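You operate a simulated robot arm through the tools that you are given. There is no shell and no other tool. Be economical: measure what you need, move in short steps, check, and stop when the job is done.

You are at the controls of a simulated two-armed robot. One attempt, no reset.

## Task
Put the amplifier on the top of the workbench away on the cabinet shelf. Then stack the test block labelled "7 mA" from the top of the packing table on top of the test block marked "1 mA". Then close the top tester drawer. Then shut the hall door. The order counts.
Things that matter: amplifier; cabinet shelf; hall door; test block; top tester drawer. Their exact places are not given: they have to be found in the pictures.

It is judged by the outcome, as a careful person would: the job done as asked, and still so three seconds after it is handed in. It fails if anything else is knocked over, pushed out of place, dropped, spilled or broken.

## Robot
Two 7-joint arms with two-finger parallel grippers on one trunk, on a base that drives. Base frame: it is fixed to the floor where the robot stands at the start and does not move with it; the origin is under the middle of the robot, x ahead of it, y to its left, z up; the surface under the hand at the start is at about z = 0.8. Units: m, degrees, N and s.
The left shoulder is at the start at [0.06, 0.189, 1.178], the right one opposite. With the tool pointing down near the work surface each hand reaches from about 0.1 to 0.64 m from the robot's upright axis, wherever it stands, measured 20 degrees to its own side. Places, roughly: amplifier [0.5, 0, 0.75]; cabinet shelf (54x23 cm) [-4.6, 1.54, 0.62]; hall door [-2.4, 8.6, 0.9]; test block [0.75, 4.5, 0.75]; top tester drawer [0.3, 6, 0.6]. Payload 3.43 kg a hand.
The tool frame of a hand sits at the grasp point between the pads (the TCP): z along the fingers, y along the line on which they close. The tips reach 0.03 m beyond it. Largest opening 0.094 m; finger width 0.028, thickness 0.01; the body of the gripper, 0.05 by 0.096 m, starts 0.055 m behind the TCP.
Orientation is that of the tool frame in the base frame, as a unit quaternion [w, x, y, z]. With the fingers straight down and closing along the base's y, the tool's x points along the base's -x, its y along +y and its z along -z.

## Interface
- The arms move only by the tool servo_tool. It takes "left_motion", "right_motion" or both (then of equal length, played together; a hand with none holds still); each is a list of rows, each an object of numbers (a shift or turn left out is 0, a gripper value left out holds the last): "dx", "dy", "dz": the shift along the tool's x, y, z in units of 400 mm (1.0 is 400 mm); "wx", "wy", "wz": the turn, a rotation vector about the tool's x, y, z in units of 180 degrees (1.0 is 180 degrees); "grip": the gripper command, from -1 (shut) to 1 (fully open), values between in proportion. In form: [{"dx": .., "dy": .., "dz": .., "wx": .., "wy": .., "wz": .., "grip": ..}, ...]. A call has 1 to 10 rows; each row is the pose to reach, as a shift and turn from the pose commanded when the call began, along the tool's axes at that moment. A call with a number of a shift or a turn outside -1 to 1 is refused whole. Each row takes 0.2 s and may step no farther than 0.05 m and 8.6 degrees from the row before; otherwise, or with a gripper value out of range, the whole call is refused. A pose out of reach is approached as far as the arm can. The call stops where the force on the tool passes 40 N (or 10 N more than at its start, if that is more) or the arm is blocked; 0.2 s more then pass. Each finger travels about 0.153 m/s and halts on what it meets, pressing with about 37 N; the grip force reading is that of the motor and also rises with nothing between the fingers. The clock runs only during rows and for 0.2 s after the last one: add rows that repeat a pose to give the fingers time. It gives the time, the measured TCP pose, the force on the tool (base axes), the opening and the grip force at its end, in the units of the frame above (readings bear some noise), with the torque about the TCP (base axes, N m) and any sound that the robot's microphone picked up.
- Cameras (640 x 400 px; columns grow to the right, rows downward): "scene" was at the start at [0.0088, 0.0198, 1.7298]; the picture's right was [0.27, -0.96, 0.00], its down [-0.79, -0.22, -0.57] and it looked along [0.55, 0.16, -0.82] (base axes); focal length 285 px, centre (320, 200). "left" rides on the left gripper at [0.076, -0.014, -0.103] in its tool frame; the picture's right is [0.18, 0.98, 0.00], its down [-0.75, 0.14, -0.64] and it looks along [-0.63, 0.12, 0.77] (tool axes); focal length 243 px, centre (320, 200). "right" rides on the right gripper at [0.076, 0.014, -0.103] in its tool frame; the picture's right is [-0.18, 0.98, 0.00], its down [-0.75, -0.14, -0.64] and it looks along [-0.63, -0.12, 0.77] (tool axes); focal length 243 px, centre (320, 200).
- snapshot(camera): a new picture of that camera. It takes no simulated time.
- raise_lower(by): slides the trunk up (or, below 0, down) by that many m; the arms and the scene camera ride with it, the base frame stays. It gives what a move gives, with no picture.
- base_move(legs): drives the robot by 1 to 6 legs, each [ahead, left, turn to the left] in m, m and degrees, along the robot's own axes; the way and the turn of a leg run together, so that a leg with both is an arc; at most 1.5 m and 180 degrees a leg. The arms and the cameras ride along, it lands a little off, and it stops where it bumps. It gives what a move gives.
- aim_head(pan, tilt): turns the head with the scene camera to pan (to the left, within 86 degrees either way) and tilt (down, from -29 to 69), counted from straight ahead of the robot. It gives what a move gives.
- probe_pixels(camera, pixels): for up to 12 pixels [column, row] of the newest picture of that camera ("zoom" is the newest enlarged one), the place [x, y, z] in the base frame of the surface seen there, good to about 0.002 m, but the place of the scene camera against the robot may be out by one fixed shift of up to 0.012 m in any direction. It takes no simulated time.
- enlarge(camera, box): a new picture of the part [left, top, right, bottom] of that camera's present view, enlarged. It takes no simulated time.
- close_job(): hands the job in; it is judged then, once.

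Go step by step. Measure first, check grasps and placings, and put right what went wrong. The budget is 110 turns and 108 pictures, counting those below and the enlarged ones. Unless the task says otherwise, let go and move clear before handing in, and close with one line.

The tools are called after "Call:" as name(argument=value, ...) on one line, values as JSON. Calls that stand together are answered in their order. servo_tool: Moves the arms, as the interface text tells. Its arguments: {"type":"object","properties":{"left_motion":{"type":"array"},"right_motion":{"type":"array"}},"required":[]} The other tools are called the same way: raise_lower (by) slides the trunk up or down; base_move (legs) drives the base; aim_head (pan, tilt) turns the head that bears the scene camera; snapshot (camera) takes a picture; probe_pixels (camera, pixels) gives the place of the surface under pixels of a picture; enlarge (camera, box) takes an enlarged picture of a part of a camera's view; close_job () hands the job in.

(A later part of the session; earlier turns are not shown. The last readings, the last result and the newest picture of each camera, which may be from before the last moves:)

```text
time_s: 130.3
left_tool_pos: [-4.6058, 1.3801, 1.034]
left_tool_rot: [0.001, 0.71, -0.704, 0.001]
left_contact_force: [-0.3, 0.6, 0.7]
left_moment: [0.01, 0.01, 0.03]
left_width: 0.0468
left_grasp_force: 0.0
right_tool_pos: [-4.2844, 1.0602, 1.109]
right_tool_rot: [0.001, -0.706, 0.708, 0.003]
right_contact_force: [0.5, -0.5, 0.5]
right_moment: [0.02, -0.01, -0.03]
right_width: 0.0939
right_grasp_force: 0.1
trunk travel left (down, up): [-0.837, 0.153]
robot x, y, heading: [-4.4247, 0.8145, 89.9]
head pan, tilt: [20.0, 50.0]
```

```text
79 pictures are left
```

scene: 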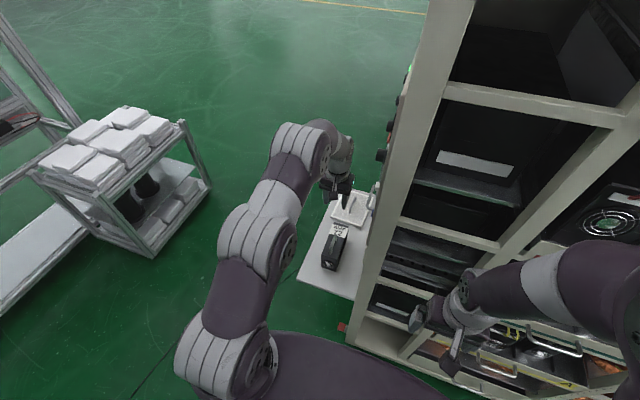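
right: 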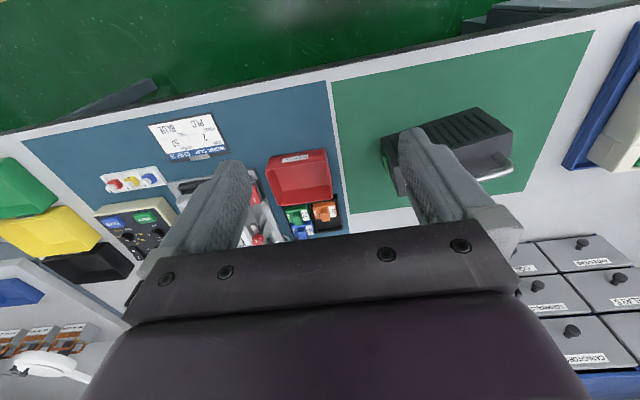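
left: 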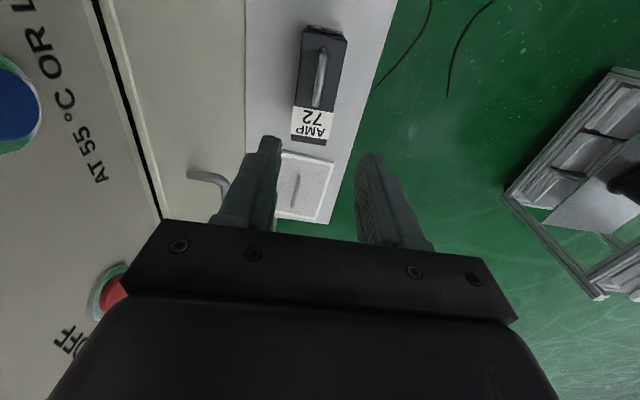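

The amplifier stands upright on the shelf. I'll retract the arm, and drive back toward the start area, then look along +y for the packing table.

Call:
servo_tool(left_motion=[{"dx": 0.1, "dz": -0.08}, {"dx": 0.2, "dz": -0.16}, {"dx": 0.3, "dz": -0.2}, {"dx": 0.4, "dz": -0.2}, {"dx": 0.5, "dz": -0.2}])

Call:
base_move(legs=[[-1.0, 0, 0], [0, 0, -90], [0.65, -0.9, 0], [1.4, 0, 0], [0.9, 0, 0], [0.8, 0.95, 0]])

Call:
aim_head(pan=80, tilt=15)

Call:
snapshot(camera="scene")

```text
refused: row 1 steps farther than a row can; nothing moved
```

```text
time_s: 161.4
left_tool_pos: [-0.1129, 0.0604, 1.034]
left_tool_rot: [0.0, -0.011, 1.0, 0.0]
left_contact_force: [-0.6, 0.8, 1.0]
left_moment: [-0.01, 0.01, 0.01]
left_width: 0.047
left_grasp_force: 0.1
right_tool_pos: [-0.4286, -0.2667, 1.1101]
right_tool_rot: [0.003, -0.007, 1.0, 0.001]
right_contact_force: [0.4, 0.0, 0.1]
right_moment: [0.02, -0.01, -0.01]
right_width: 0.0942
right_grasp_force: 0.0
trunk travel left (down, up): [-0.837, 0.153]
robot x, y, heading: [-0.6803, -0.1259, 1.0]
head pan, tilt: [20.0, 50.0]
```

```text
time_s: 162.7
left_tool_pos: [-0.1122, 0.0606, 1.0346]
left_tool_rot: [-0.001, -0.011, 1.0, -0.001]
left_contact_force: [-0.1, 0.8, -0.6]
left_moment: [0.02, -0.01, 0.0]
left_width: 0.0469
left_grasp_force: 0.0
right_tool_pos: [-0.4277, -0.2663, 1.1087]
right_tool_rot: [0.002, -0.006, 1.0, 0.0]
right_contact_force: [0.0, -0.1, -0.2]
right_moment: [-0.02, -0.02, -0.01]
right_width: 0.0941
right_grasp_force: 0.3
trunk travel left (down, up): [-0.837, 0.153]
robot x, y, heading: [-0.6756, -0.1238, 1.2]
head pan, tilt: [80.0, 15.0]
```

```text
78 pictures are left
```

scene: 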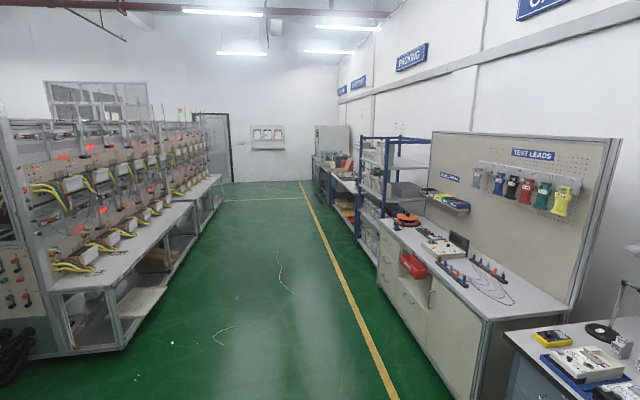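

The lane along +y is clear; the packing area is beyond the blue rack at (390,170). I'll retract the left arm (row step was too large before) and slide left ~4.3 m.

Call:
servo_tool(left_motion=[{"dx": 0.1, "dz": -0.04}, {"dx": 0.2, "dz": -0.08}, {"dx": 0.3, "dz": -0.12}, {"dx": 0.4, "dz": -0.16}, {"dx": 0.5, "dz": -0.2}])

Call:
base_move(legs=[[0, 0, -1.2], [0, 1.5, 0], [0, 1.5, 0], [0, 1.4, 0]])

Call:
aim_head(pan=0, tilt=30)

Call:
snapshot(camera="scene")

```text
time_s: 163.9
left_tool_pos: [-0.3133, 0.0562, 1.1151]
left_tool_rot: [-0.001, -0.011, 1.0, 0.001]
left_contact_force: [-0.1, 0.5, -1.0]
left_moment: [-0.01, -0.02, -0.01]
left_width: 0.0468
left_grasp_force: 0.0
right_tool_pos: [-0.4312, -0.2666, 1.1102]
right_tool_rot: [0.004, -0.007, 1.0, 0.0]
right_contact_force: [-0.5, -0.1, 1.1]
right_moment: [0.0, -0.01, -0.01]
right_width: 0.0942
right_grasp_force: 0.1
trunk travel left (down, up): [-0.837, 0.153]
robot x, y, heading: [-0.6803, -0.1266, 0.8]
head pan, tilt: [80.0, 15.0]
```

```text
time_s: 185.2
left_tool_pos: [-0.3055, 4.4356, 1.1143]
left_tool_rot: [-0.001, -0.006, 1.0, 0.001]
left_contact_force: [0.3, 0.2, 0.9]
left_moment: [-0.01, -0.02, -0.04]
left_width: 0.0468
left_grasp_force: 0.0
right_tool_pos: [-0.4267, 4.1145, 1.1102]
right_tool_rot: [0.003, -0.001, 1.0, 0.001]
right_contact_force: [0.3, 0.5, 0.2]
right_moment: [0.02, 0.01, 0.01]
right_width: 0.0939
right_grasp_force: 0.1
trunk travel left (down, up): [-0.837, 0.153]
robot x, y, heading: [-0.6769, 4.2564, 0.3]
head pan, tilt: [80.0, 15.0]
```

```text
time_s: 186.8
left_tool_pos: [-0.3066, 4.4355, 1.1155]
left_tool_rot: [-0.001, -0.006, 1.0, 0.0]
left_contact_force: [0.6, 0.4, 1.1]
left_moment: [-0.01, -0.01, -0.05]
left_width: 0.0472
left_grasp_force: 0.0
right_tool_pos: [-0.4258, 4.1145, 1.1101]
right_tool_rot: [0.003, -0.001, 1.0, 0.001]
right_contact_force: [0.2, -0.6, -0.1]
right_moment: [0.01, -0.01, 0.03]
right_width: 0.0936
right_grasp_force: 0.0
trunk travel left (down, up): [-0.837, 0.153]
robot x, y, heading: [-0.675, 4.2542, 0.8]
head pan, tilt: [0.0, 30.0]
```

```text
77 pictures are left
```

scene: 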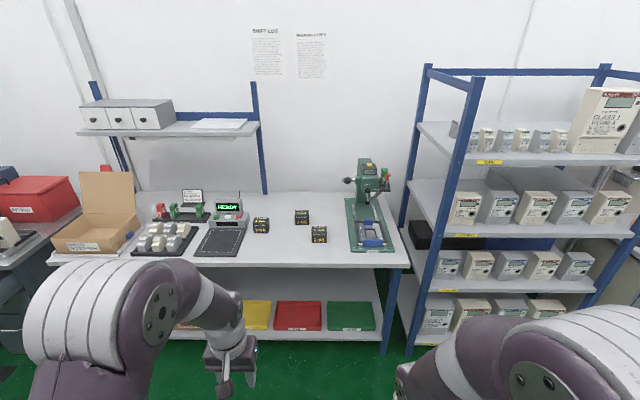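

Three small dark blocks are on the packing table at (261,224), (302,217), (319,234). Enlarging and probing them.

Call:
enlarge(camera="scene", box=[235, 195, 345, 260])

Call:
probe_pixels(camera="scene", pixels=[[261, 220], [302, 213], [319, 229], [290, 245], [320, 268], [240, 215], [350, 225], [160, 268], [255, 150], [225, 130], [365, 165]])

```text
5.82 times, centred on (290, 228) of scene
```

zoom: 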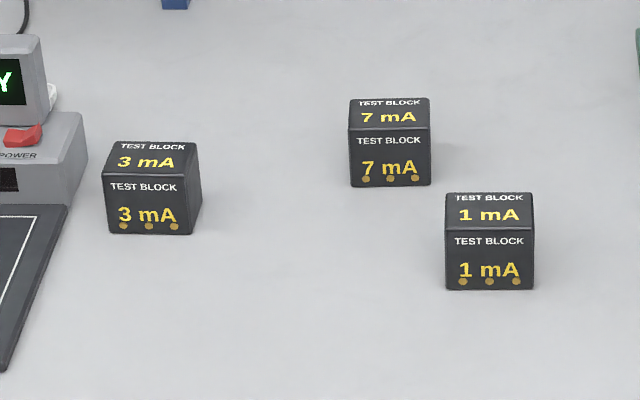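

```text
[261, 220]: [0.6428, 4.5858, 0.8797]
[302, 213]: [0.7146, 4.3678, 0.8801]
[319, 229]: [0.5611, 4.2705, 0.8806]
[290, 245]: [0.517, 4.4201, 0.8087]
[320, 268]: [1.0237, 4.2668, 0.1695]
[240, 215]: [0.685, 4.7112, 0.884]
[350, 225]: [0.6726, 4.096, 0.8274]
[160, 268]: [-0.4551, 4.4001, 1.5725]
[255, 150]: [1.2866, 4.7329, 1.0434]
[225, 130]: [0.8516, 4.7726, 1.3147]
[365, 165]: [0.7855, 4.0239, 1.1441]
```

7 mA is at about (0.735,4.365) and 1 mA at (0.58,4.27), ~7 cm cubes. Checking the table's front edge and block orientations.

Call:
probe_pixels(camera="zoom", pixels=[[352, 127], [428, 128], [430, 100], [352, 100], [447, 228], [532, 228], [530, 196], [447, 196], [450, 285], [355, 183]])

Call:
probe_pixels(camera="scene", pixels=[[300, 262], [390, 262], [350, 340], [355, 250], [365, 190], [300, 330]])

```text
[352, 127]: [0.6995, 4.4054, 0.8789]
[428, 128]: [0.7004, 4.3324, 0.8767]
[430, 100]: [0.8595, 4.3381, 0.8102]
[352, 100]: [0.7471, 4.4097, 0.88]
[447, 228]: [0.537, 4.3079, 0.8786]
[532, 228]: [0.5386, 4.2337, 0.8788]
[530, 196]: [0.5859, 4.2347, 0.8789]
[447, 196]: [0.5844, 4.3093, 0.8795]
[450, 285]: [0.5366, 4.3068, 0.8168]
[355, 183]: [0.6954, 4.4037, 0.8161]
```

```text
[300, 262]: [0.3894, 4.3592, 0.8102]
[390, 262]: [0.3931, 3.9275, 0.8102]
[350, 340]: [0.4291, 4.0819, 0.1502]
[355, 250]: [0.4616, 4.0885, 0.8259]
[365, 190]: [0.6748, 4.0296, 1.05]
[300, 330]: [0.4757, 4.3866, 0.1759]
```

Need the robot's own base extent before moving close; tilting the head down to probe it.

Call:
aim_head(pan=0, tilt=69)

Call:
snapshot(camera="scene")

Call:
probe_pixels(camera="scene", pixels=[[320, 240], [320, 260], [320, 280], [320, 300], [320, 330], [320, 380], [250, 320], [390, 320]])

```text
time_s: 187.8
left_tool_pos: [-0.3052, 4.4358, 1.1157]
left_tool_rot: [-0.001, -0.006, 1.0, 0.0]
left_contact_force: [0.6, 0.0, 0.0]
left_moment: [0.02, -0.01, 0.02]
left_width: 0.047
left_grasp_force: 0.0
right_tool_pos: [-0.4263, 4.1153, 1.1092]
right_tool_rot: [0.003, -0.002, 1.0, 0.002]
right_contact_force: [-0.6, -0.7, 1.3]
right_moment: [0.0, -0.02, -0.02]
right_width: 0.0939
right_grasp_force: 0.1
trunk travel left (down, up): [-0.837, 0.153]
robot x, y, heading: [-0.6748, 4.2568, 0.2]
head pan, tilt: [0.0, 68.8]
```

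```text
75 pictures are left
```

scene: 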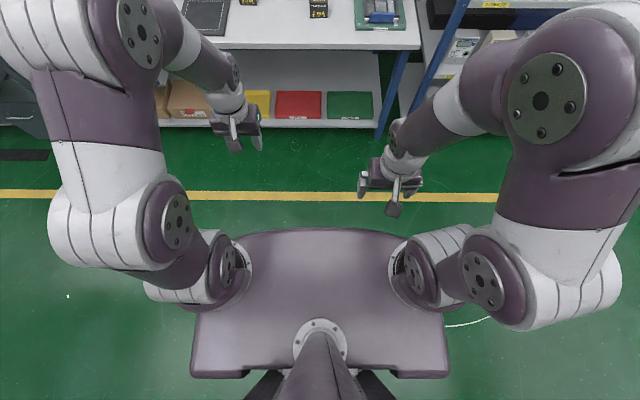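

```text
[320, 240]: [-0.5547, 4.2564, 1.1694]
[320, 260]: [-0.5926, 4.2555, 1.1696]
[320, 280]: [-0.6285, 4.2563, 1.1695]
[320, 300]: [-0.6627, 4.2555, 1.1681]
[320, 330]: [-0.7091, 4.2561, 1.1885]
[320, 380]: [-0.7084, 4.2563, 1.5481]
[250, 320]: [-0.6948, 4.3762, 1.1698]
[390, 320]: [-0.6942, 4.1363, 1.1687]
```

Base front reaches ~0.26 m ahead of the axis (from the earlier wrist view), so stopping at x≈0.12 is clear of the table's tray at 0.43. Driving in and lowering the trunk 8 cm.

Call:
base_move(legs=[[0.5, -0.065, 0], [0.29, 0, 0]])

Call:
raise_lower(by=-0.08)

Call:
snapshot(camera="left")

```text
time_s: 192.4
left_tool_pos: [0.4833, 4.3746, 1.1157]
left_tool_rot: [-0.001, -0.006, 1.0, 0.0]
left_contact_force: [-0.3, 0.7, -0.3]
left_moment: [0.0, -0.05, -0.02]
left_width: 0.0469
left_grasp_force: 0.1
right_tool_pos: [0.3628, 4.0531, 1.1101]
right_tool_rot: [0.003, 0.0, 1.0, 0.001]
right_contact_force: [-0.5, 0.2, -0.9]
right_moment: [0.02, 0.01, 0.01]
right_width: 0.094
right_grasp_force: 0.0
trunk travel left (down, up): [-0.837, 0.153]
robot x, y, heading: [0.1148, 4.1993, 0.3]
head pan, tilt: [0.0, 68.8]
```

```text
time_s: 193.6
left_tool_pos: [0.4848, 4.3747, 1.0347]
left_tool_rot: [-0.001, -0.005, 1.0, 0.0]
left_contact_force: [0.1, -0.2, 0.5]
left_moment: [0.02, -0.02, 0.01]
left_width: 0.0471
left_grasp_force: 0.0
right_tool_pos: [0.3638, 4.053, 1.0298]
right_tool_rot: [0.002, 0.0, 1.0, 0.001]
right_contact_force: [0.4, -0.2, 0.1]
right_moment: [-0.02, 0.02, 0.01]
right_width: 0.0939
right_grasp_force: 0.0
trunk travel left (down, up): [-0.757, 0.233]
robot x, y, heading: [0.1144, 4.1961, 0.2]
head pan, tilt: [0.0, 68.8]
```

```text
74 pictures are left
```

left: 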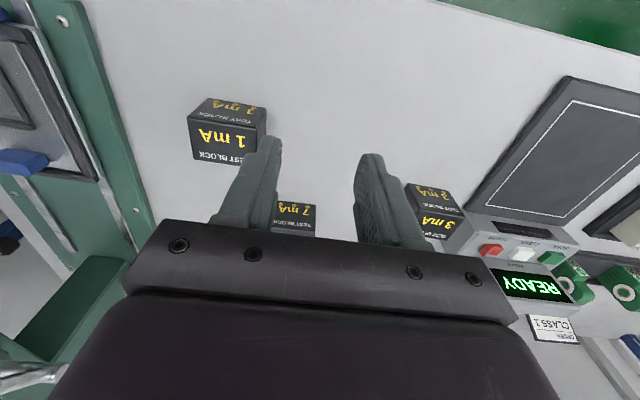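

Moving the left hand forward above the 7 mA block with the gripper fully open, then looking.

Call:
servo_tool(left_motion=[{"dx": -0.1, "grip": 1}, {"dx": -0.2}, {"dx": -0.3}, {"dx": -0.4}, {"dx": -0.5, "dy": -0.012}, {"dx": -0.5, "dy": -0.012}])

Call:
snapshot(camera="left")

Call:
aim_head(pan=12, tilt=50)

Call:
snapshot(camera="scene")

```text
time_s: 195.0
left_tool_pos: [0.6795, 4.3709, 1.0333]
left_tool_rot: [0.0, -0.005, 1.0, 0.001]
left_contact_force: [0.5, -0.5, 1.0]
left_moment: [-0.02, 0.01, -0.02]
left_width: 0.0941
left_grasp_force: 0.0
left hand out of reach, approached as far as the arm can: row 5, 6
right_tool_pos: [0.362, 4.0533, 1.0305]
right_tool_rot: [0.003, -0.001, 1.0, 0.001]
right_contact_force: [-0.1, -0.1, -0.4]
right_moment: [-0.01, 0.02, -0.01]
right_width: 0.0941
right_grasp_force: 0.1
trunk travel left (down, up): [-0.757, 0.233]
robot x, y, heading: [0.115, 4.194, 0.5]
head pan, tilt: [0.0, 68.8]
```

```text
73 pictures are left
```

left: 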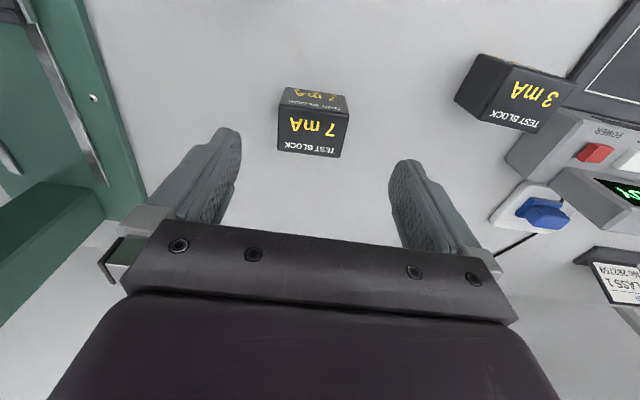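

```text
time_s: 195.8
left_tool_pos: [0.6817, 4.3723, 1.0329]
left_tool_rot: [-0.001, -0.005, 1.0, 0.0]
left_contact_force: [-0.1, 0.2, -0.1]
left_moment: [0.04, 0.04, -0.02]
left_width: 0.0939
left_grasp_force: 0.0
right_tool_pos: [0.364, 4.0525, 1.0304]
right_tool_rot: [0.003, -0.001, 1.0, 0.001]
right_contact_force: [0.7, -0.1, -0.3]
right_moment: [-0.04, 0.04, -0.02]
right_width: 0.094
right_grasp_force: 0.0
trunk travel left (down, up): [-0.757, 0.233]
robot x, y, heading: [0.1153, 4.1969, 0.3]
head pan, tilt: [12.0, 50.0]
```

```text
72 pictures are left
```

scene: 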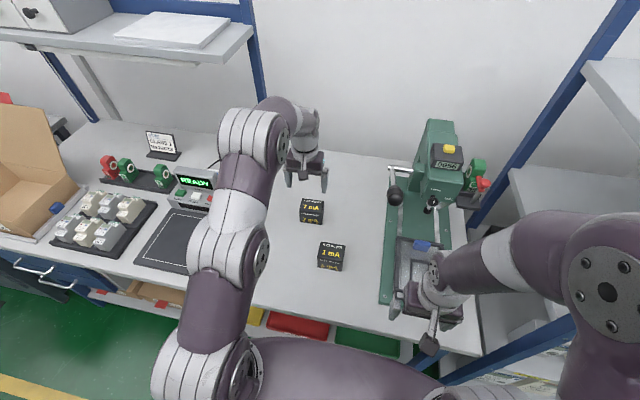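

The arm ran out at x=0.68. Probe the 7 mA and 1 mA blocks with the wrist and scene views to know how much more is needed.

Call:
probe_pixels(camera="left", pixels=[[280, 105], [349, 113], [278, 150], [340, 157], [315, 130], [283, 90], [347, 96]])

Call:
probe_pixels(camera="scene", pixels=[[302, 199], [323, 202], [312, 206], [321, 243], [345, 246], [331, 253], [395, 190], [410, 285], [300, 300]])

```text
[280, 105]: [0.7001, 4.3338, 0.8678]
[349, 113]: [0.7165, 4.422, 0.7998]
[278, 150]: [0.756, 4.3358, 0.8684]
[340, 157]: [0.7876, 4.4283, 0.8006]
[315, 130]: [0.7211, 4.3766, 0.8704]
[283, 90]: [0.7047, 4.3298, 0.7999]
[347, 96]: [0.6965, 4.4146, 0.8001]
```

```text
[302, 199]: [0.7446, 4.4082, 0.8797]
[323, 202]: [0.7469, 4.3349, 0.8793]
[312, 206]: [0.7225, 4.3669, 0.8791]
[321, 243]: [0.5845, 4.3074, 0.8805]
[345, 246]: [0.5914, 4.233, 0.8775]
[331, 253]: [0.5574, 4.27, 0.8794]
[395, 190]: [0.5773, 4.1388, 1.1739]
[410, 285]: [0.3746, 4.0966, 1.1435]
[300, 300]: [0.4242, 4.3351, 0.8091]
```

7 mA block spans x 0.699–0.757, centre ≈(0.728,4.371), top 0.869. I'll lower to z≈0.95, tilt the fingers 10° forward, and edge forward to x≈0.725.

Call:
servo_tool(left_motion=[{"dz": 0.07}, {"dz": 0.14}, {"dz": 0.2, "wy": -0.028}, {"dz": 0.2, "wy": -0.056}, {"dx": -0.05, "dz": 0.2, "wy": -0.056}, {"dx": -0.105, "dz": 0.2, "wy": -0.056}, {"dx": -0.105, "dz": 0.2, "wy": -0.056}])

Call:
snapshot(camera="left")

Call:
enlarge(camera="scene", box=[250, 140, 380, 280])

```text
time_s: 197.4
left_tool_pos: [0.7223, 4.3729, 0.9538]
left_tool_rot: [0.087, -0.005, 0.996, 0.001]
left_contact_force: [0.1, -0.1, -0.7]
left_moment: [-0.02, 0.02, 0.02]
left_width: 0.094
left_grasp_force: 0.0
right_tool_pos: [0.3634, 4.0527, 1.0295]
right_tool_rot: [0.002, -0.001, 1.0, 0.001]
right_contact_force: [-0.9, -0.5, 0.1]
right_moment: [0.01, -0.02, -0.02]
right_width: 0.0938
right_grasp_force: 0.0
trunk travel left (down, up): [-0.757, 0.233]
robot x, y, heading: [0.1177, 4.1984, 0.1]
head pan, tilt: [12.0, 50.0]
```

```text
71 pictures are left
```

left: 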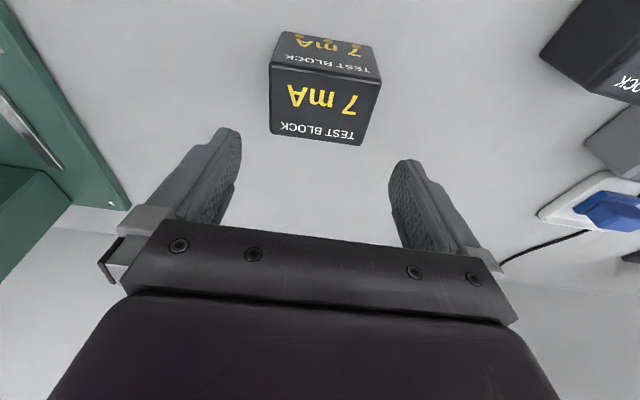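

```text
2.86 times, centred on (315, 210) of scene
```

zoom: 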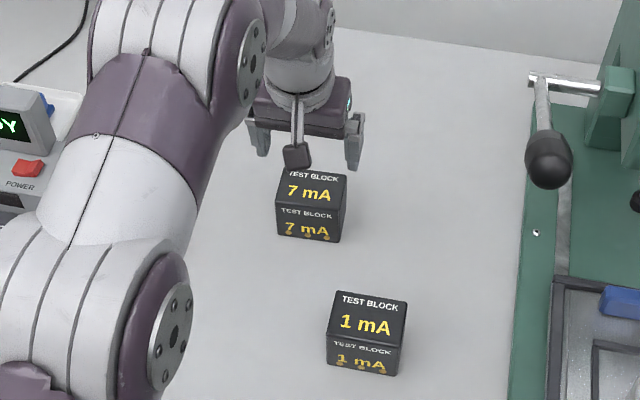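

Call:
probe_pixels(camera="left", pixels=[[274, 72], [376, 84], [274, 128], [360, 140], [320, 105], [283, 36], [370, 48]])

```text
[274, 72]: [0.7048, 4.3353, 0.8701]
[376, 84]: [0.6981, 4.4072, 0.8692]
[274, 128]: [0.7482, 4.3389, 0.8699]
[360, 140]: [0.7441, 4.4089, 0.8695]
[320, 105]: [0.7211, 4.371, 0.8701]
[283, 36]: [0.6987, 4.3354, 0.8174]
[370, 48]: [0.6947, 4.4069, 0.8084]
```

Aligned (block y 4.334–4.409, centre 4.372; TCP y 4.373). Descending vertically to z≈0.848 and closing.

Call:
servo_tool(left_motion=[{"dx": 0.01, "dz": 0.09}, {"dx": 0.024, "dz": 0.18}, {"dx": 0.037, "dz": 0.261}, {"dx": 0.037, "dz": 0.261}, {"dx": 0.037, "dz": 0.261, "grip": -1}, {"dx": 0.037, "dz": 0.261, "grip": -1}, {"dx": 0.037, "dz": 0.261, "grip": -1}])

Call:
snapshot(camera="left")

```text
time_s: 199.0
left_tool_pos: [0.7268, 4.3722, 0.8468]
left_tool_rot: [0.087, -0.005, 0.996, 0.001]
left_contact_force: [-0.9, -0.1, -0.8]
left_moment: [0.02, 0.01, 0.02]
left_width: 0.0846
left_grasp_force: 37.0
right_tool_pos: [0.3639, 4.0534, 1.0304]
right_tool_rot: [0.002, -0.001, 1.0, 0.001]
right_contact_force: [0.1, 0.9, 0.0]
right_moment: [0.05, 0.02, 0.02]
right_width: 0.094
right_grasp_force: 0.0
trunk travel left (down, up): [-0.757, 0.233]
robot x, y, heading: [0.1153, 4.198, -0.0]
head pan, tilt: [12.0, 50.0]
```

```text
69 pictures are left
```

left: 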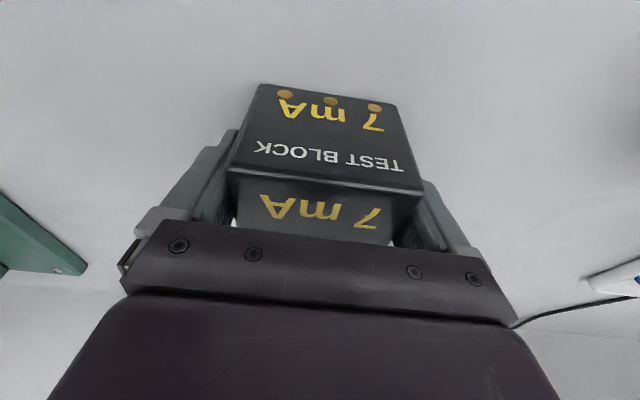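

Width reads 0.0846, a bit more than the 0.075 measured. Checking from the scene camera before lifting.

Call:
enlarge(camera="scene", box=[265, 150, 375, 270])

Call:
probe_pixels(camera="left", pixels=[[258, 86], [390, 108], [230, 165], [420, 190], [244, 120], [405, 140], [325, 160]])

```text
3.33 times, centred on (320, 210) of scene
```

zoom: 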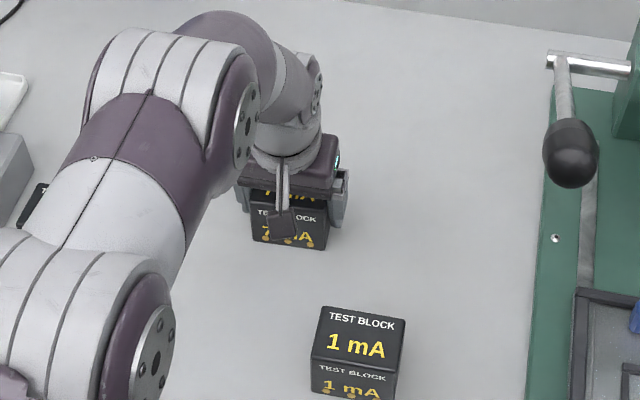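

```text
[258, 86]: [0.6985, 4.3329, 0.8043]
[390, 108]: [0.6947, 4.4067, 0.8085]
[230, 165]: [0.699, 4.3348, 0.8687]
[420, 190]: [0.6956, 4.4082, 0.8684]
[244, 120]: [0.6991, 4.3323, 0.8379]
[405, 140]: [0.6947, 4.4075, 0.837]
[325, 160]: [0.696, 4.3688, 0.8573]
```

The block sits between both pads (yawed ~3°). Lifting 3 cm to test.

Call:
servo_tool(left_motion=[{"grip": -1}, {"dx": -0.006, "dz": -0.037}, {"dx": -0.013, "dz": -0.074}, {"dx": -0.013, "dz": -0.074}])

Call:
snapshot(camera="left")

```text
time_s: 200.0
left_tool_pos: [0.7252, 4.3727, 0.8761]
left_tool_rot: [0.086, -0.005, 0.996, 0.0]
left_contact_force: [-0.3, -0.5, -2.9]
left_moment: [0.0, -0.01, 0.02]
left_width: 0.0848
left_grasp_force: 37.5
right_tool_pos: [0.3643, 4.0537, 1.0292]
right_tool_rot: [0.003, -0.001, 1.0, 0.001]
right_contact_force: [0.4, 0.1, -0.4]
right_moment: [-0.01, 0.01, 0.03]
right_width: 0.0939
right_grasp_force: 0.0
trunk travel left (down, up): [-0.757, 0.233]
robot x, y, heading: [0.1118, 4.1954, 0.3]
head pan, tilt: [12.0, 50.0]
```

```text
67 pictures are left
```

left: 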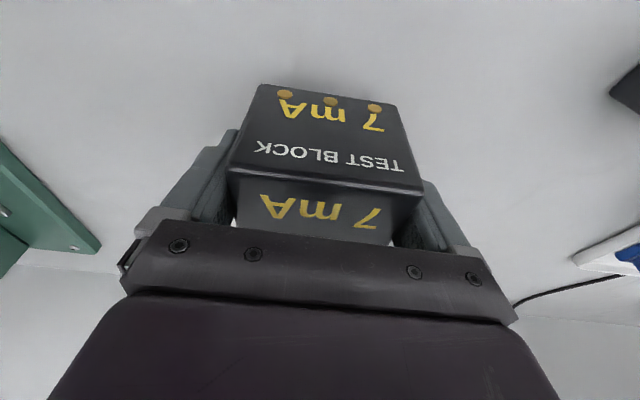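

Lifted cleanly (≈0.3 kg). I'll raise to z≈0.99 and carry it over the 1 mA block at TCP (0.565,4.274).

Call:
servo_tool(left_motion=[{"dx": -0.016, "dz": -0.094}, {"dx": -0.033, "dz": -0.188}, {"dx": -0.0496, "dz": -0.281}, {"dx": 0.029, "dy": -0.049, "dz": -0.295}, {"dx": 0.108, "dy": -0.098, "dz": -0.309}, {"dx": 0.186, "dy": -0.147, "dz": -0.323}, {"dx": 0.265, "dy": -0.196, "dz": -0.337}, {"dx": 0.3437, "dy": -0.2455, "dz": -0.3505}, {"dx": 0.3437, "dy": -0.2455, "dz": -0.3505}])

Call:
snapshot(camera="left")

Call:
snapshot(camera="scene")

```text
time_s: 202.0
left_tool_pos: [0.5669, 4.2728, 0.9899]
left_tool_rot: [0.086, -0.005, 0.996, 0.0]
left_contact_force: [-0.3, 0.1, -3.4]
left_moment: [0.0, -0.02, -0.02]
left_width: 0.0846
left_grasp_force: 36.9
right_tool_pos: [0.365, 4.0538, 1.029]
right_tool_rot: [0.003, -0.001, 1.0, 0.001]
right_contact_force: [-0.5, -0.3, 0.6]
right_moment: [0.0, 0.01, 0.02]
right_width: 0.0939
right_grasp_force: 0.0
trunk travel left (down, up): [-0.757, 0.233]
robot x, y, heading: [0.1156, 4.195, 0.4]
head pan, tilt: [12.0, 50.0]
```

```text
66 pictures are left
```

left: 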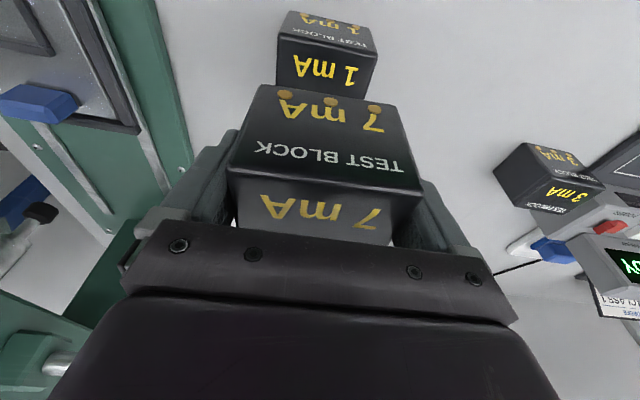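

```text
65 pictures are left
```

scene: 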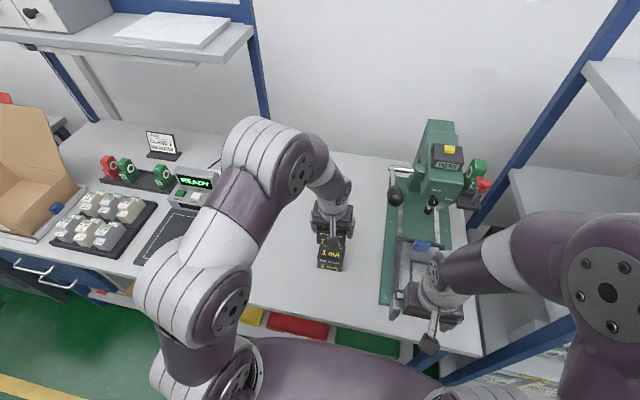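

Probing 1 mA's and 7 mA's front edges in the wrist picture to align.

Call:
probe_pixels(camera="left", pixels=[[282, 40], [374, 56], [290, 15], [366, 30], [280, 80], [372, 90], [258, 88], [390, 108], [230, 165], [420, 190], [240, 130], [408, 150]])

```text
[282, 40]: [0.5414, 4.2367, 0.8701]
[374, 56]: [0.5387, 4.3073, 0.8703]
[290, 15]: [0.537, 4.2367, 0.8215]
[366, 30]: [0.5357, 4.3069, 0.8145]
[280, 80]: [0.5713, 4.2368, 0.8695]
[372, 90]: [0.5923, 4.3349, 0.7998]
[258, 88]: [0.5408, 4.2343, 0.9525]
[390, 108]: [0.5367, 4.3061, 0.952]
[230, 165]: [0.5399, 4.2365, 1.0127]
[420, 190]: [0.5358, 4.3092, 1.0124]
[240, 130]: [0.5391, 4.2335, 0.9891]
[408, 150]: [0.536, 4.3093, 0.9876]
```

Blocks align within 2 mm. Lowering 7.3–7.5 cm onto the 1 mA block.

Call:
servo_tool(left_motion=[{"dx": 0.014, "dz": 0.06}, {"dx": 0.025, "dz": 0.12}, {"dx": 0.034, "dz": 0.165}, {"dx": 0.035, "dz": 0.175}, {"dx": 0.036, "dz": 0.18}, {"dx": 0.036, "dz": 0.18}])

Call:
enlarge(camera="scene", box=[285, 200, 375, 300])

```text
time_s: 203.4
left_tool_pos: [0.5662, 4.2732, 0.9174]
left_tool_rot: [0.087, -0.005, 0.996, 0.001]
left_contact_force: [0.0, -0.6, -2.8]
left_moment: [-0.01, 0.03, 0.04]
left_width: 0.0843
left_grasp_force: 37.2
right_tool_pos: [0.3643, 4.0526, 1.0298]
right_tool_rot: [0.002, -0.001, 1.0, 0.001]
right_contact_force: [0.1, 0.0, 0.8]
right_moment: [0.01, 0.0, 0.01]
right_width: 0.0943
right_grasp_force: 0.1
trunk travel left (down, up): [-0.757, 0.233]
robot x, y, heading: [0.1138, 4.1967, 0.5]
head pan, tilt: [12.0, 50.0]
```

```text
4.00 times, centred on (330, 250) of scene
```

zoom: 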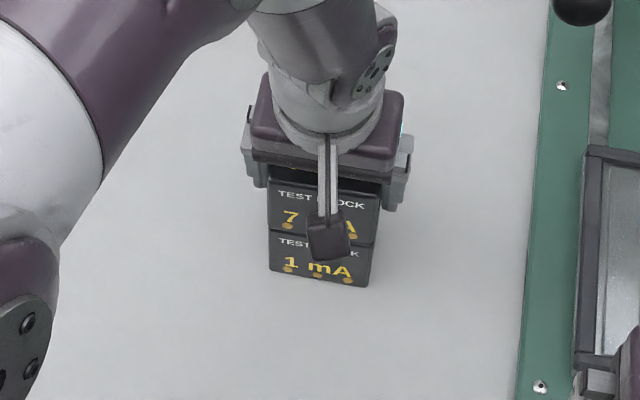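

Almost touching, well aligned, still −2.8 N. A couple of mm more.

Call:
servo_tool(left_motion=[{"dx": 0.001, "dz": 0.003}, {"dx": 0.001, "dz": 0.005}, {"dx": 0.001, "dz": 0.005}])

```text
time_s: 204.2
left_tool_pos: [0.5669, 4.2727, 0.9159]
left_tool_rot: [0.088, -0.005, 0.996, 0.001]
left_contact_force: [-1.1, 0.6, 5.3]
left_moment: [0.34, 0.24, 0.05]
left_width: 0.0847
left_grasp_force: 37.3
right_tool_pos: [0.3634, 4.0544, 1.0294]
right_tool_rot: [0.002, -0.001, 1.0, 0.001]
right_contact_force: [-0.5, -0.6, -0.3]
right_moment: [0.04, 0.02, 0.02]
right_width: 0.0942
right_grasp_force: 0.0
trunk travel left (down, up): [-0.757, 0.233]
robot x, y, heading: [0.1181, 4.1954, 0.1]
head pan, tilt: [12.0, 50.0]
```

Contact (+5 N). Opening and rising straight up.

Call:
servo_tool(left_motion=[{"grip": 1}, {"grip": 1}, {"grip": 1}, {"dx": -0.005, "dz": -0.03}, {"dx": -0.016, "dz": -0.09}, {"dx": -0.032, "dz": -0.18}, {"dx": -0.048, "dz": -0.27}, {"dx": -0.065, "dz": -0.369}])

Call:
snapshot(camera="left")

Call:
snapshot(camera="scene")

```text
time_s: 206.0
left_tool_pos: [0.5656, 4.2723, 1.0663]
left_tool_rot: [0.085, -0.005, 0.996, 0.0]
left_contact_force: [-0.2, 1.4, 0.4]
left_moment: [-0.01, -0.04, 0.04]
left_width: 0.0938
left_grasp_force: 0.0
right_tool_pos: [0.3629, 4.0549, 1.0299]
right_tool_rot: [0.003, 0.0, 1.0, 0.001]
right_contact_force: [-0.7, -0.6, -0.1]
right_moment: [0.01, 0.0, 0.01]
right_width: 0.094
right_grasp_force: 0.1
trunk travel left (down, up): [-0.757, 0.233]
robot x, y, heading: [0.1145, 4.1968, 0.1]
head pan, tilt: [12.0, 50.0]
```

```text
63 pictures are left
```

left: 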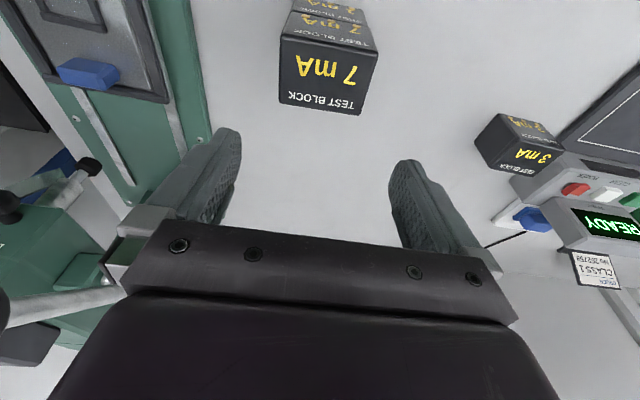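

```text
62 pictures are left
```

scene: 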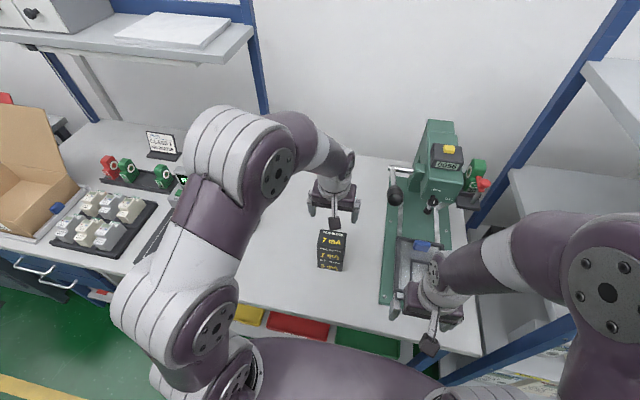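

The stack stands. I'll untilt, back out, and slide left to y≈5.9 to look at the tester drawers.

Call:
servo_tool(left_motion=[{"dz": -0.05, "wy": 0.028}, {"dz": -0.1, "wy": 0.056}, {"dx": 0.1, "dz": -0.1, "wy": 0.056}, {"dx": 0.2, "dz": -0.1, "wy": 0.056}, {"dx": 0.3, "dz": -0.1, "wy": 0.056}])

Call:
base_move(legs=[[-0.8, 0, 0], [0, 1.5, 0]])

Call:
aim_head(pan=0, tilt=35)

Call:
snapshot(camera="scene")

```text
time_s: 207.2
left_tool_pos: [0.4395, 4.2706, 1.0855]
left_tool_rot: [0.0, -0.005, 1.0, 0.0]
left_contact_force: [0.1, -0.3, 0.6]
left_moment: [0.02, -0.05, 0.02]
left_width: 0.0941
left_grasp_force: 0.0
right_tool_pos: [0.3628, 4.0545, 1.0308]
right_tool_rot: [0.002, -0.002, 1.0, 0.001]
right_contact_force: [-0.4, 0.5, -0.7]
right_moment: [0.01, -0.01, 0.01]
right_width: 0.0942
right_grasp_force: 0.1
trunk travel left (down, up): [-0.757, 0.233]
robot x, y, heading: [0.1104, 4.1946, 0.5]
head pan, tilt: [12.0, 50.0]
```

```text
time_s: 218.5
left_tool_pos: [-0.3663, 5.7635, 1.0848]
left_tool_rot: [-0.002, -0.006, 1.0, 0.0]
left_contact_force: [0.1, -0.2, 0.0]
left_moment: [-0.01, -0.01, 0.0]
left_width: 0.094
left_grasp_force: 0.1
right_tool_pos: [-0.4456, 5.5466, 1.0292]
right_tool_rot: [0.003, -0.001, 1.0, 0.0]
right_contact_force: [0.9, 0.0, 0.7]
right_moment: [0.0, 0.02, -0.01]
right_width: 0.0944
right_grasp_force: 0.1
trunk travel left (down, up): [-0.757, 0.233]
robot x, y, heading: [-0.6927, 5.6887, 0.4]
head pan, tilt: [12.0, 50.0]
```

```text
time_s: 219.2
left_tool_pos: [-0.3662, 5.7638, 1.0845]
left_tool_rot: [-0.001, -0.006, 1.0, 0.001]
left_contact_force: [-0.2, 0.4, -0.5]
left_moment: [0.03, 0.04, 0.0]
left_width: 0.0939
left_grasp_force: 0.1
right_tool_pos: [-0.4436, 5.5471, 1.0298]
right_tool_rot: [0.003, -0.002, 1.0, 0.001]
right_contact_force: [-0.2, -0.4, 0.0]
right_moment: [-0.04, -0.04, 0.01]
right_width: 0.0944
right_grasp_force: 0.0
trunk travel left (down, up): [-0.757, 0.233]
robot x, y, heading: [-0.6937, 5.6913, 0.4]
head pan, tilt: [0.0, 35.0]
```

```text
61 pictures are left
```

scene: 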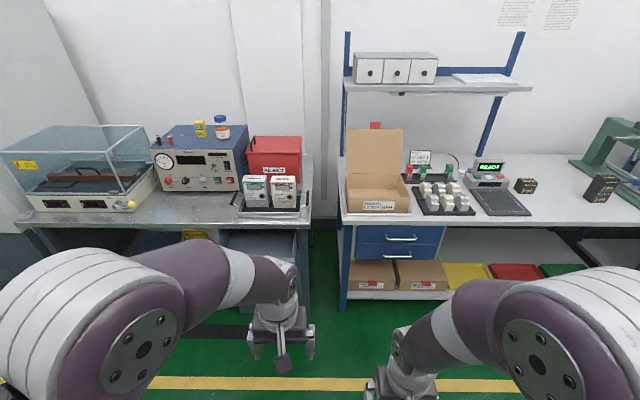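

The tester (dial instrument) is at (200,160); something grey under it near (265,245) may be the drawer. I'll move left 0.5 m and look down.

Call:
base_move(legs=[[-0.1, 0.55, -0.4]])

Call:
aim_head(pan=0, tilt=42)

Call:
snapshot(camera="scene")

```text
time_s: 222.5
left_tool_pos: [-0.4663, 6.312, 1.0852]
left_tool_rot: [0.0, -0.001, 1.0, 0.0]
left_contact_force: [0.1, 0.1, -0.7]
left_moment: [0.0, -0.01, 0.0]
left_width: 0.094
left_grasp_force: 0.1
right_tool_pos: [-0.5475, 6.0933, 1.0302]
right_tool_rot: [0.003, 0.002, 1.0, 0.001]
right_contact_force: [0.3, 1.3, 0.6]
right_moment: [0.0, 0.01, 0.05]
right_width: 0.0938
right_grasp_force: 0.0
trunk travel left (down, up): [-0.757, 0.233]
robot x, y, heading: [-0.7972, 6.24, 0.1]
head pan, tilt: [0.0, 35.0]
```

```text
time_s: 223.1
left_tool_pos: [-0.4656, 6.3129, 1.0848]
left_tool_rot: [-0.001, -0.002, 1.0, 0.0]
left_contact_force: [0.9, -0.1, 0.2]
left_moment: [0.02, 0.01, 0.04]
left_width: 0.094
left_grasp_force: 0.1
right_tool_pos: [-0.5464, 6.0949, 1.03]
right_tool_rot: [0.003, 0.004, 1.0, 0.001]
right_contact_force: [0.6, 0.1, 0.0]
right_moment: [0.01, 0.03, 0.02]
right_width: 0.0941
right_grasp_force: 0.1
trunk travel left (down, up): [-0.757, 0.233]
robot x, y, heading: [-0.7938, 6.2384, -0.0]
head pan, tilt: [0.0, 42.0]
```

```text
60 pictures are left
```

scene: 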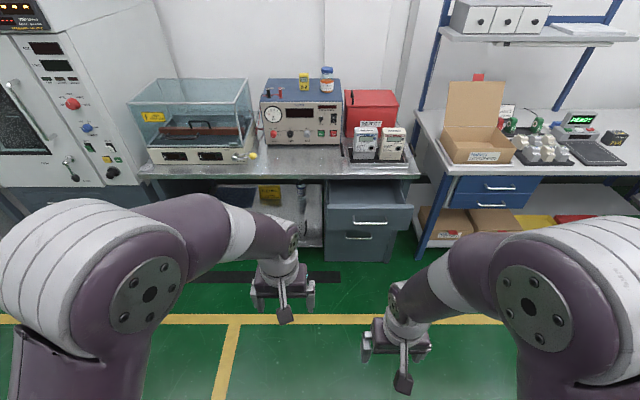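

The open grey drawer at (368,215) is the top tester drawer. Enlarging and probing.

Call:
enlarge(camera="scene", box=[310, 165, 430, 270])

Call:
probe_pixels(camera="scene", pixels=[[329, 215], [412, 215], [370, 210], [370, 223], [370, 230], [360, 238], [340, 250], [328, 182], [410, 182], [370, 176], [345, 195], [410, 190]])

```text
3.81 times, centred on (370, 218) of scene
```

zoom: 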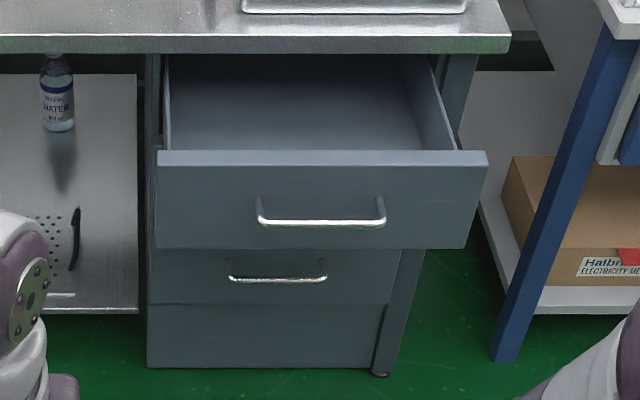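

```text
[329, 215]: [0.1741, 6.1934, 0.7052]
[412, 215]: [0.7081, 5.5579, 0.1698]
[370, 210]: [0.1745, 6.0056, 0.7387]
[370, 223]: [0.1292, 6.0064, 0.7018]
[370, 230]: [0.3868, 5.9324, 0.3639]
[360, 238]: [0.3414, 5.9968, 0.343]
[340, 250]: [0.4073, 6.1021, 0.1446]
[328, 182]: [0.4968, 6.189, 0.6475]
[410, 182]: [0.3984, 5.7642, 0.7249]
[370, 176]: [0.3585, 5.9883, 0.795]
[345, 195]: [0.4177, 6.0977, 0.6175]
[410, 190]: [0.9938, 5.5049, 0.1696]
```

The drawer front stands at x≈0.174; lower drawer front is at ≈0.387, so it's open ~0.21 m. Getting face limits and handle extents.

Call:
probe_pixels(camera="zoom", pixels=[[160, 155], [484, 155], [320, 155], [162, 243], [465, 243], [320, 243], [258, 215], [384, 215], [320, 221], [230, 270], [380, 245], [300, 48]])

```text
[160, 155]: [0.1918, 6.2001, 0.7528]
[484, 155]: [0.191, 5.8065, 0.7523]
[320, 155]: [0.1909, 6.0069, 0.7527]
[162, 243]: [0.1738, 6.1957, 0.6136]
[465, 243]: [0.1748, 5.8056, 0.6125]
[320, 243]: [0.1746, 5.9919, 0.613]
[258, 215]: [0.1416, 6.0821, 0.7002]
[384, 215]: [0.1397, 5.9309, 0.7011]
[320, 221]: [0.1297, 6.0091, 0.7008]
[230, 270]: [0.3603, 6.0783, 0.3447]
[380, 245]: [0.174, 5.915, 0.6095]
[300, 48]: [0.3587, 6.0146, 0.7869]
```

Face: x 0.174, z 0.60–0.74, y 5.81–6.20; handle at z≈0.69, y 5.93–6.08. I'll lower the trunk 0.2 m and swing the right hand to point forward with a closed fist, in free space, then push below the handle.

Call:
raise_lower(by=-0.2)

Call:
servo_tool(right_motion=[{"dx": -0.0625, "dz": 0.03, "wy": -0.0475, "grip": -1}, {"dx": -0.125, "dz": 0.06, "wy": -0.095}, {"dx": -0.1875, "dz": 0.09, "wy": -0.1425}, {"dx": -0.25, "dz": 0.12, "wy": -0.19}, {"dx": -0.3125, "dz": 0.15, "wy": -0.2375}, {"dx": -0.375, "dz": 0.18, "wy": -0.285}, {"dx": -0.4375, "dz": 0.21, "wy": -0.3325}, {"dx": -0.5, "dz": 0.24, "wy": -0.38}, {"dx": -0.5625, "dz": 0.27, "wy": -0.4275}, {"dx": -0.625, "dz": 0.3, "wy": -0.475}])

Call:
aim_head(pan=-10, tilt=45)

Call:
snapshot(camera="scene")

```text
time_s: 225.3
left_tool_pos: [-0.4671, 6.3133, 0.8847]
left_tool_rot: [-0.001, -0.001, 1.0, 0.0]
left_contact_force: [0.4, 0.6, -0.6]
left_moment: [-0.04, 0.0, 0.02]
left_width: 0.0942
left_grasp_force: 0.1
right_tool_pos: [-0.546, 6.0953, 0.8298]
right_tool_rot: [0.003, 0.002, 1.0, 0.0]
right_contact_force: [-0.5, 0.8, 0.0]
right_moment: [0.01, 0.01, 0.02]
right_width: 0.0936
right_grasp_force: 0.0
trunk travel left (down, up): [-0.557, 0.433]
robot x, y, heading: [-0.7962, 6.2381, -0.2]
head pan, tilt: [0.0, 42.0]
```

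```text
time_s: 227.5
left_tool_pos: [-0.4661, 6.3105, 0.8845]
left_tool_rot: [-0.002, -0.002, 1.0, 0.001]
left_contact_force: [0.1, -0.2, 0.1]
left_moment: [0.0, -0.03, -0.01]
left_width: 0.094
left_grasp_force: 0.0
right_tool_pos: [-0.1787, 6.1223, 0.7259]
right_tool_rot: [0.678, 0.011, 0.735, -0.001]
right_contact_force: [0.5, 0.3, -0.2]
right_moment: [-0.01, 0.03, -0.01]
right_width: 0.0001
right_grasp_force: 33.1
right hand out of reach, approached as far as the arm can: row 2, 3, 5, 6, 7, 8, 9, 10
trunk travel left (down, up): [-0.557, 0.433]
robot x, y, heading: [-0.7957, 6.2401, -0.4]
head pan, tilt: [0.0, 42.0]
```

```text
time_s: 228.2
left_tool_pos: [-0.4679, 6.3115, 0.8862]
left_tool_rot: [-0.001, -0.002, 1.0, 0.0]
left_contact_force: [0.7, -0.2, 0.6]
left_moment: [0.0, 0.0, 0.02]
left_width: 0.0939
left_grasp_force: 0.0
right_tool_pos: [-0.1802, 6.1225, 0.7255]
right_tool_rot: [0.677, 0.011, 0.736, -0.001]
right_contact_force: [-0.1, -0.3, -0.7]
right_moment: [0.03, -0.01, 0.01]
right_width: 0.0001
right_grasp_force: 33.5
trunk travel left (down, up): [-0.557, 0.433]
robot x, y, heading: [-0.7919, 6.2383, -0.1]
head pan, tilt: [-10.0, 45.0]
```

```text
58 pictures are left
```

scene: 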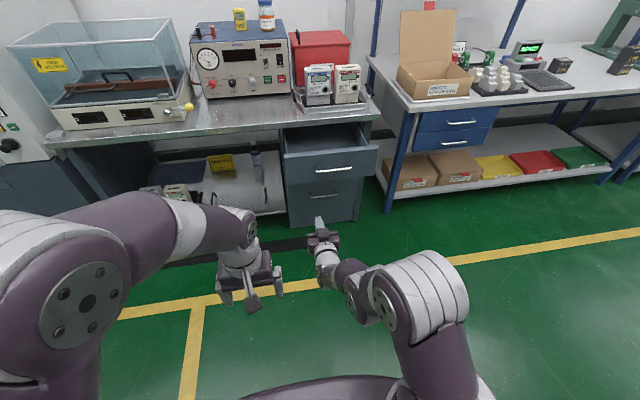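

The fist points forward at (-0.18,6.12,0.726). I'll lower 8 cm, shift right to the drawer centre and drive up near the face.

Call:
raise_lower(by=-0.08)

Call:
base_move(legs=[[0.2, -0.117, 0], [0.09, 0, 0]])

Call:
snapshot(camera="scene")

Call:
snapshot(camera="right")

```text
time_s: 229.4
left_tool_pos: [-0.4681, 6.3115, 0.805]
left_tool_rot: [-0.001, -0.002, 1.0, 0.0]
left_contact_force: [-0.4, 0.1, 0.0]
left_moment: [0.02, -0.01, 0.02]
left_width: 0.094
left_grasp_force: 0.0
right_tool_pos: [-0.1794, 6.1215, 0.6467]
right_tool_rot: [0.678, 0.01, 0.735, 0.0]
right_contact_force: [0.4, 0.5, -0.2]
right_moment: [0.01, 0.0, -0.02]
right_width: 0.0
right_grasp_force: 33.2
trunk travel left (down, up): [-0.477, 0.513]
robot x, y, heading: [-0.7951, 6.241, 0.0]
head pan, tilt: [-10.0, 45.0]
```

```text
time_s: 231.8
left_tool_pos: [-0.1785, 6.1946, 0.8043]
left_tool_rot: [-0.002, -0.001, 1.0, 0.0]
left_contact_force: [0.1, 0.3, -0.4]
left_moment: [0.0, 0.01, 0.02]
left_width: 0.0939
left_grasp_force: 0.0
right_tool_pos: [0.1081, 6.0044, 0.6452]
right_tool_rot: [0.678, 0.012, 0.735, -0.002]
right_contact_force: [1.1, 0.5, 0.2]
right_moment: [-0.01, 0.0, 0.0]
right_width: 0.0
right_grasp_force: 33.2
trunk travel left (down, up): [-0.477, 0.513]
robot x, y, heading: [-0.5104, 6.1228, -0.1]
head pan, tilt: [-10.0, 45.0]
```

```text
57 pictures are left
```

scene: 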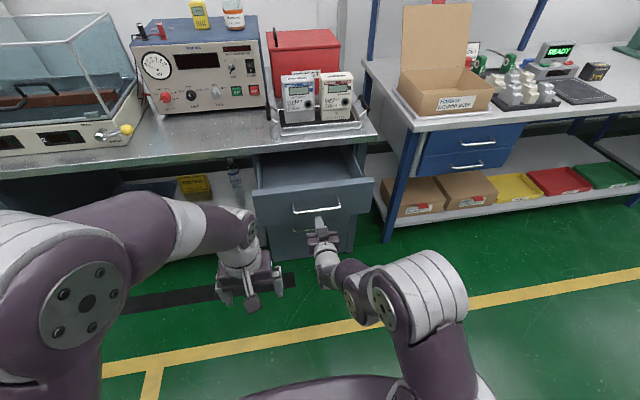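

```text
56 pictures are left
```

right: 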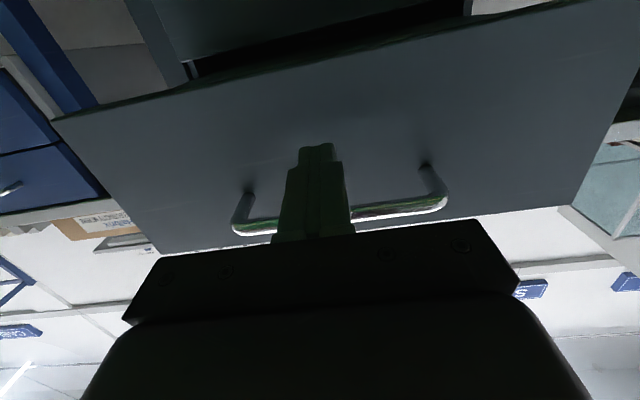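

The fist is centred just below the handle, 3–4 cm from the face. Pushing by driving ahead 0.2 m.

Call:
base_move(legs=[[0.2, 0, 0]])

Call:
enlarge(camera="scene", box=[200, 100, 420, 280])

```text
time_s: 233.4
left_tool_pos: [0.023, 6.1937, 0.8048]
left_tool_rot: [-0.001, -0.001, 1.0, -0.001]
left_contact_force: [0.8, 0.3, 0.1]
left_moment: [-0.01, 0.02, 0.0]
left_width: 0.0941
left_grasp_force: 0.1
right_tool_pos: [0.3096, 6.0037, 0.6447]
right_tool_rot: [0.678, 0.011, 0.735, 0.0]
right_contact_force: [0.2, 0.1, 0.7]
right_moment: [0.05, 0.01, -0.01]
right_width: 0.0
right_grasp_force: 33.5
trunk travel left (down, up): [-0.477, 0.513]
robot x, y, heading: [-0.3055, 6.1179, -0.1]
head pan, tilt: [-10.0, 45.0]
```

```text
2.22 times, centred on (310, 190) of scene
```

zoom: 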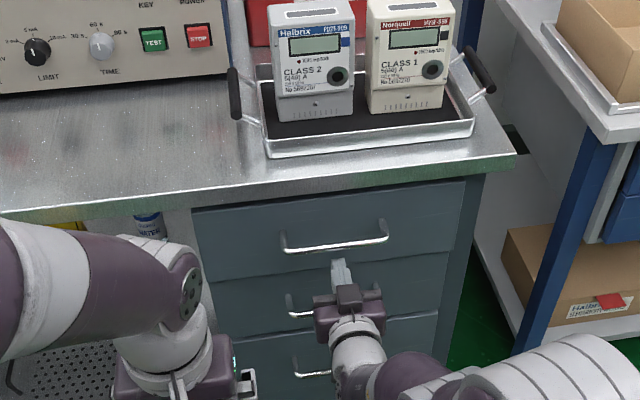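

The drawer moved in nearly all the way. Probing its face against the lower drawers'.

Call:
probe_pixels(camera="zoom", pixels=[[240, 230], [430, 210], [240, 268], [240, 300], [260, 310], [260, 370], [420, 285], [415, 330], [478, 220], [300, 180], [210, 240]])

```text
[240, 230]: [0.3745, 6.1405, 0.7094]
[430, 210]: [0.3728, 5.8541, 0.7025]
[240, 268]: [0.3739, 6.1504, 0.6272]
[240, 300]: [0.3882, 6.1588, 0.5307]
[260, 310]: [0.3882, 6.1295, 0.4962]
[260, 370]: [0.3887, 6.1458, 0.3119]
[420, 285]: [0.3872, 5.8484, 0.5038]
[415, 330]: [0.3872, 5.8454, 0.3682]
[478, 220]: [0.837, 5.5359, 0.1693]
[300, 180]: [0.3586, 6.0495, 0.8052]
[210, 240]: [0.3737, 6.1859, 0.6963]
```

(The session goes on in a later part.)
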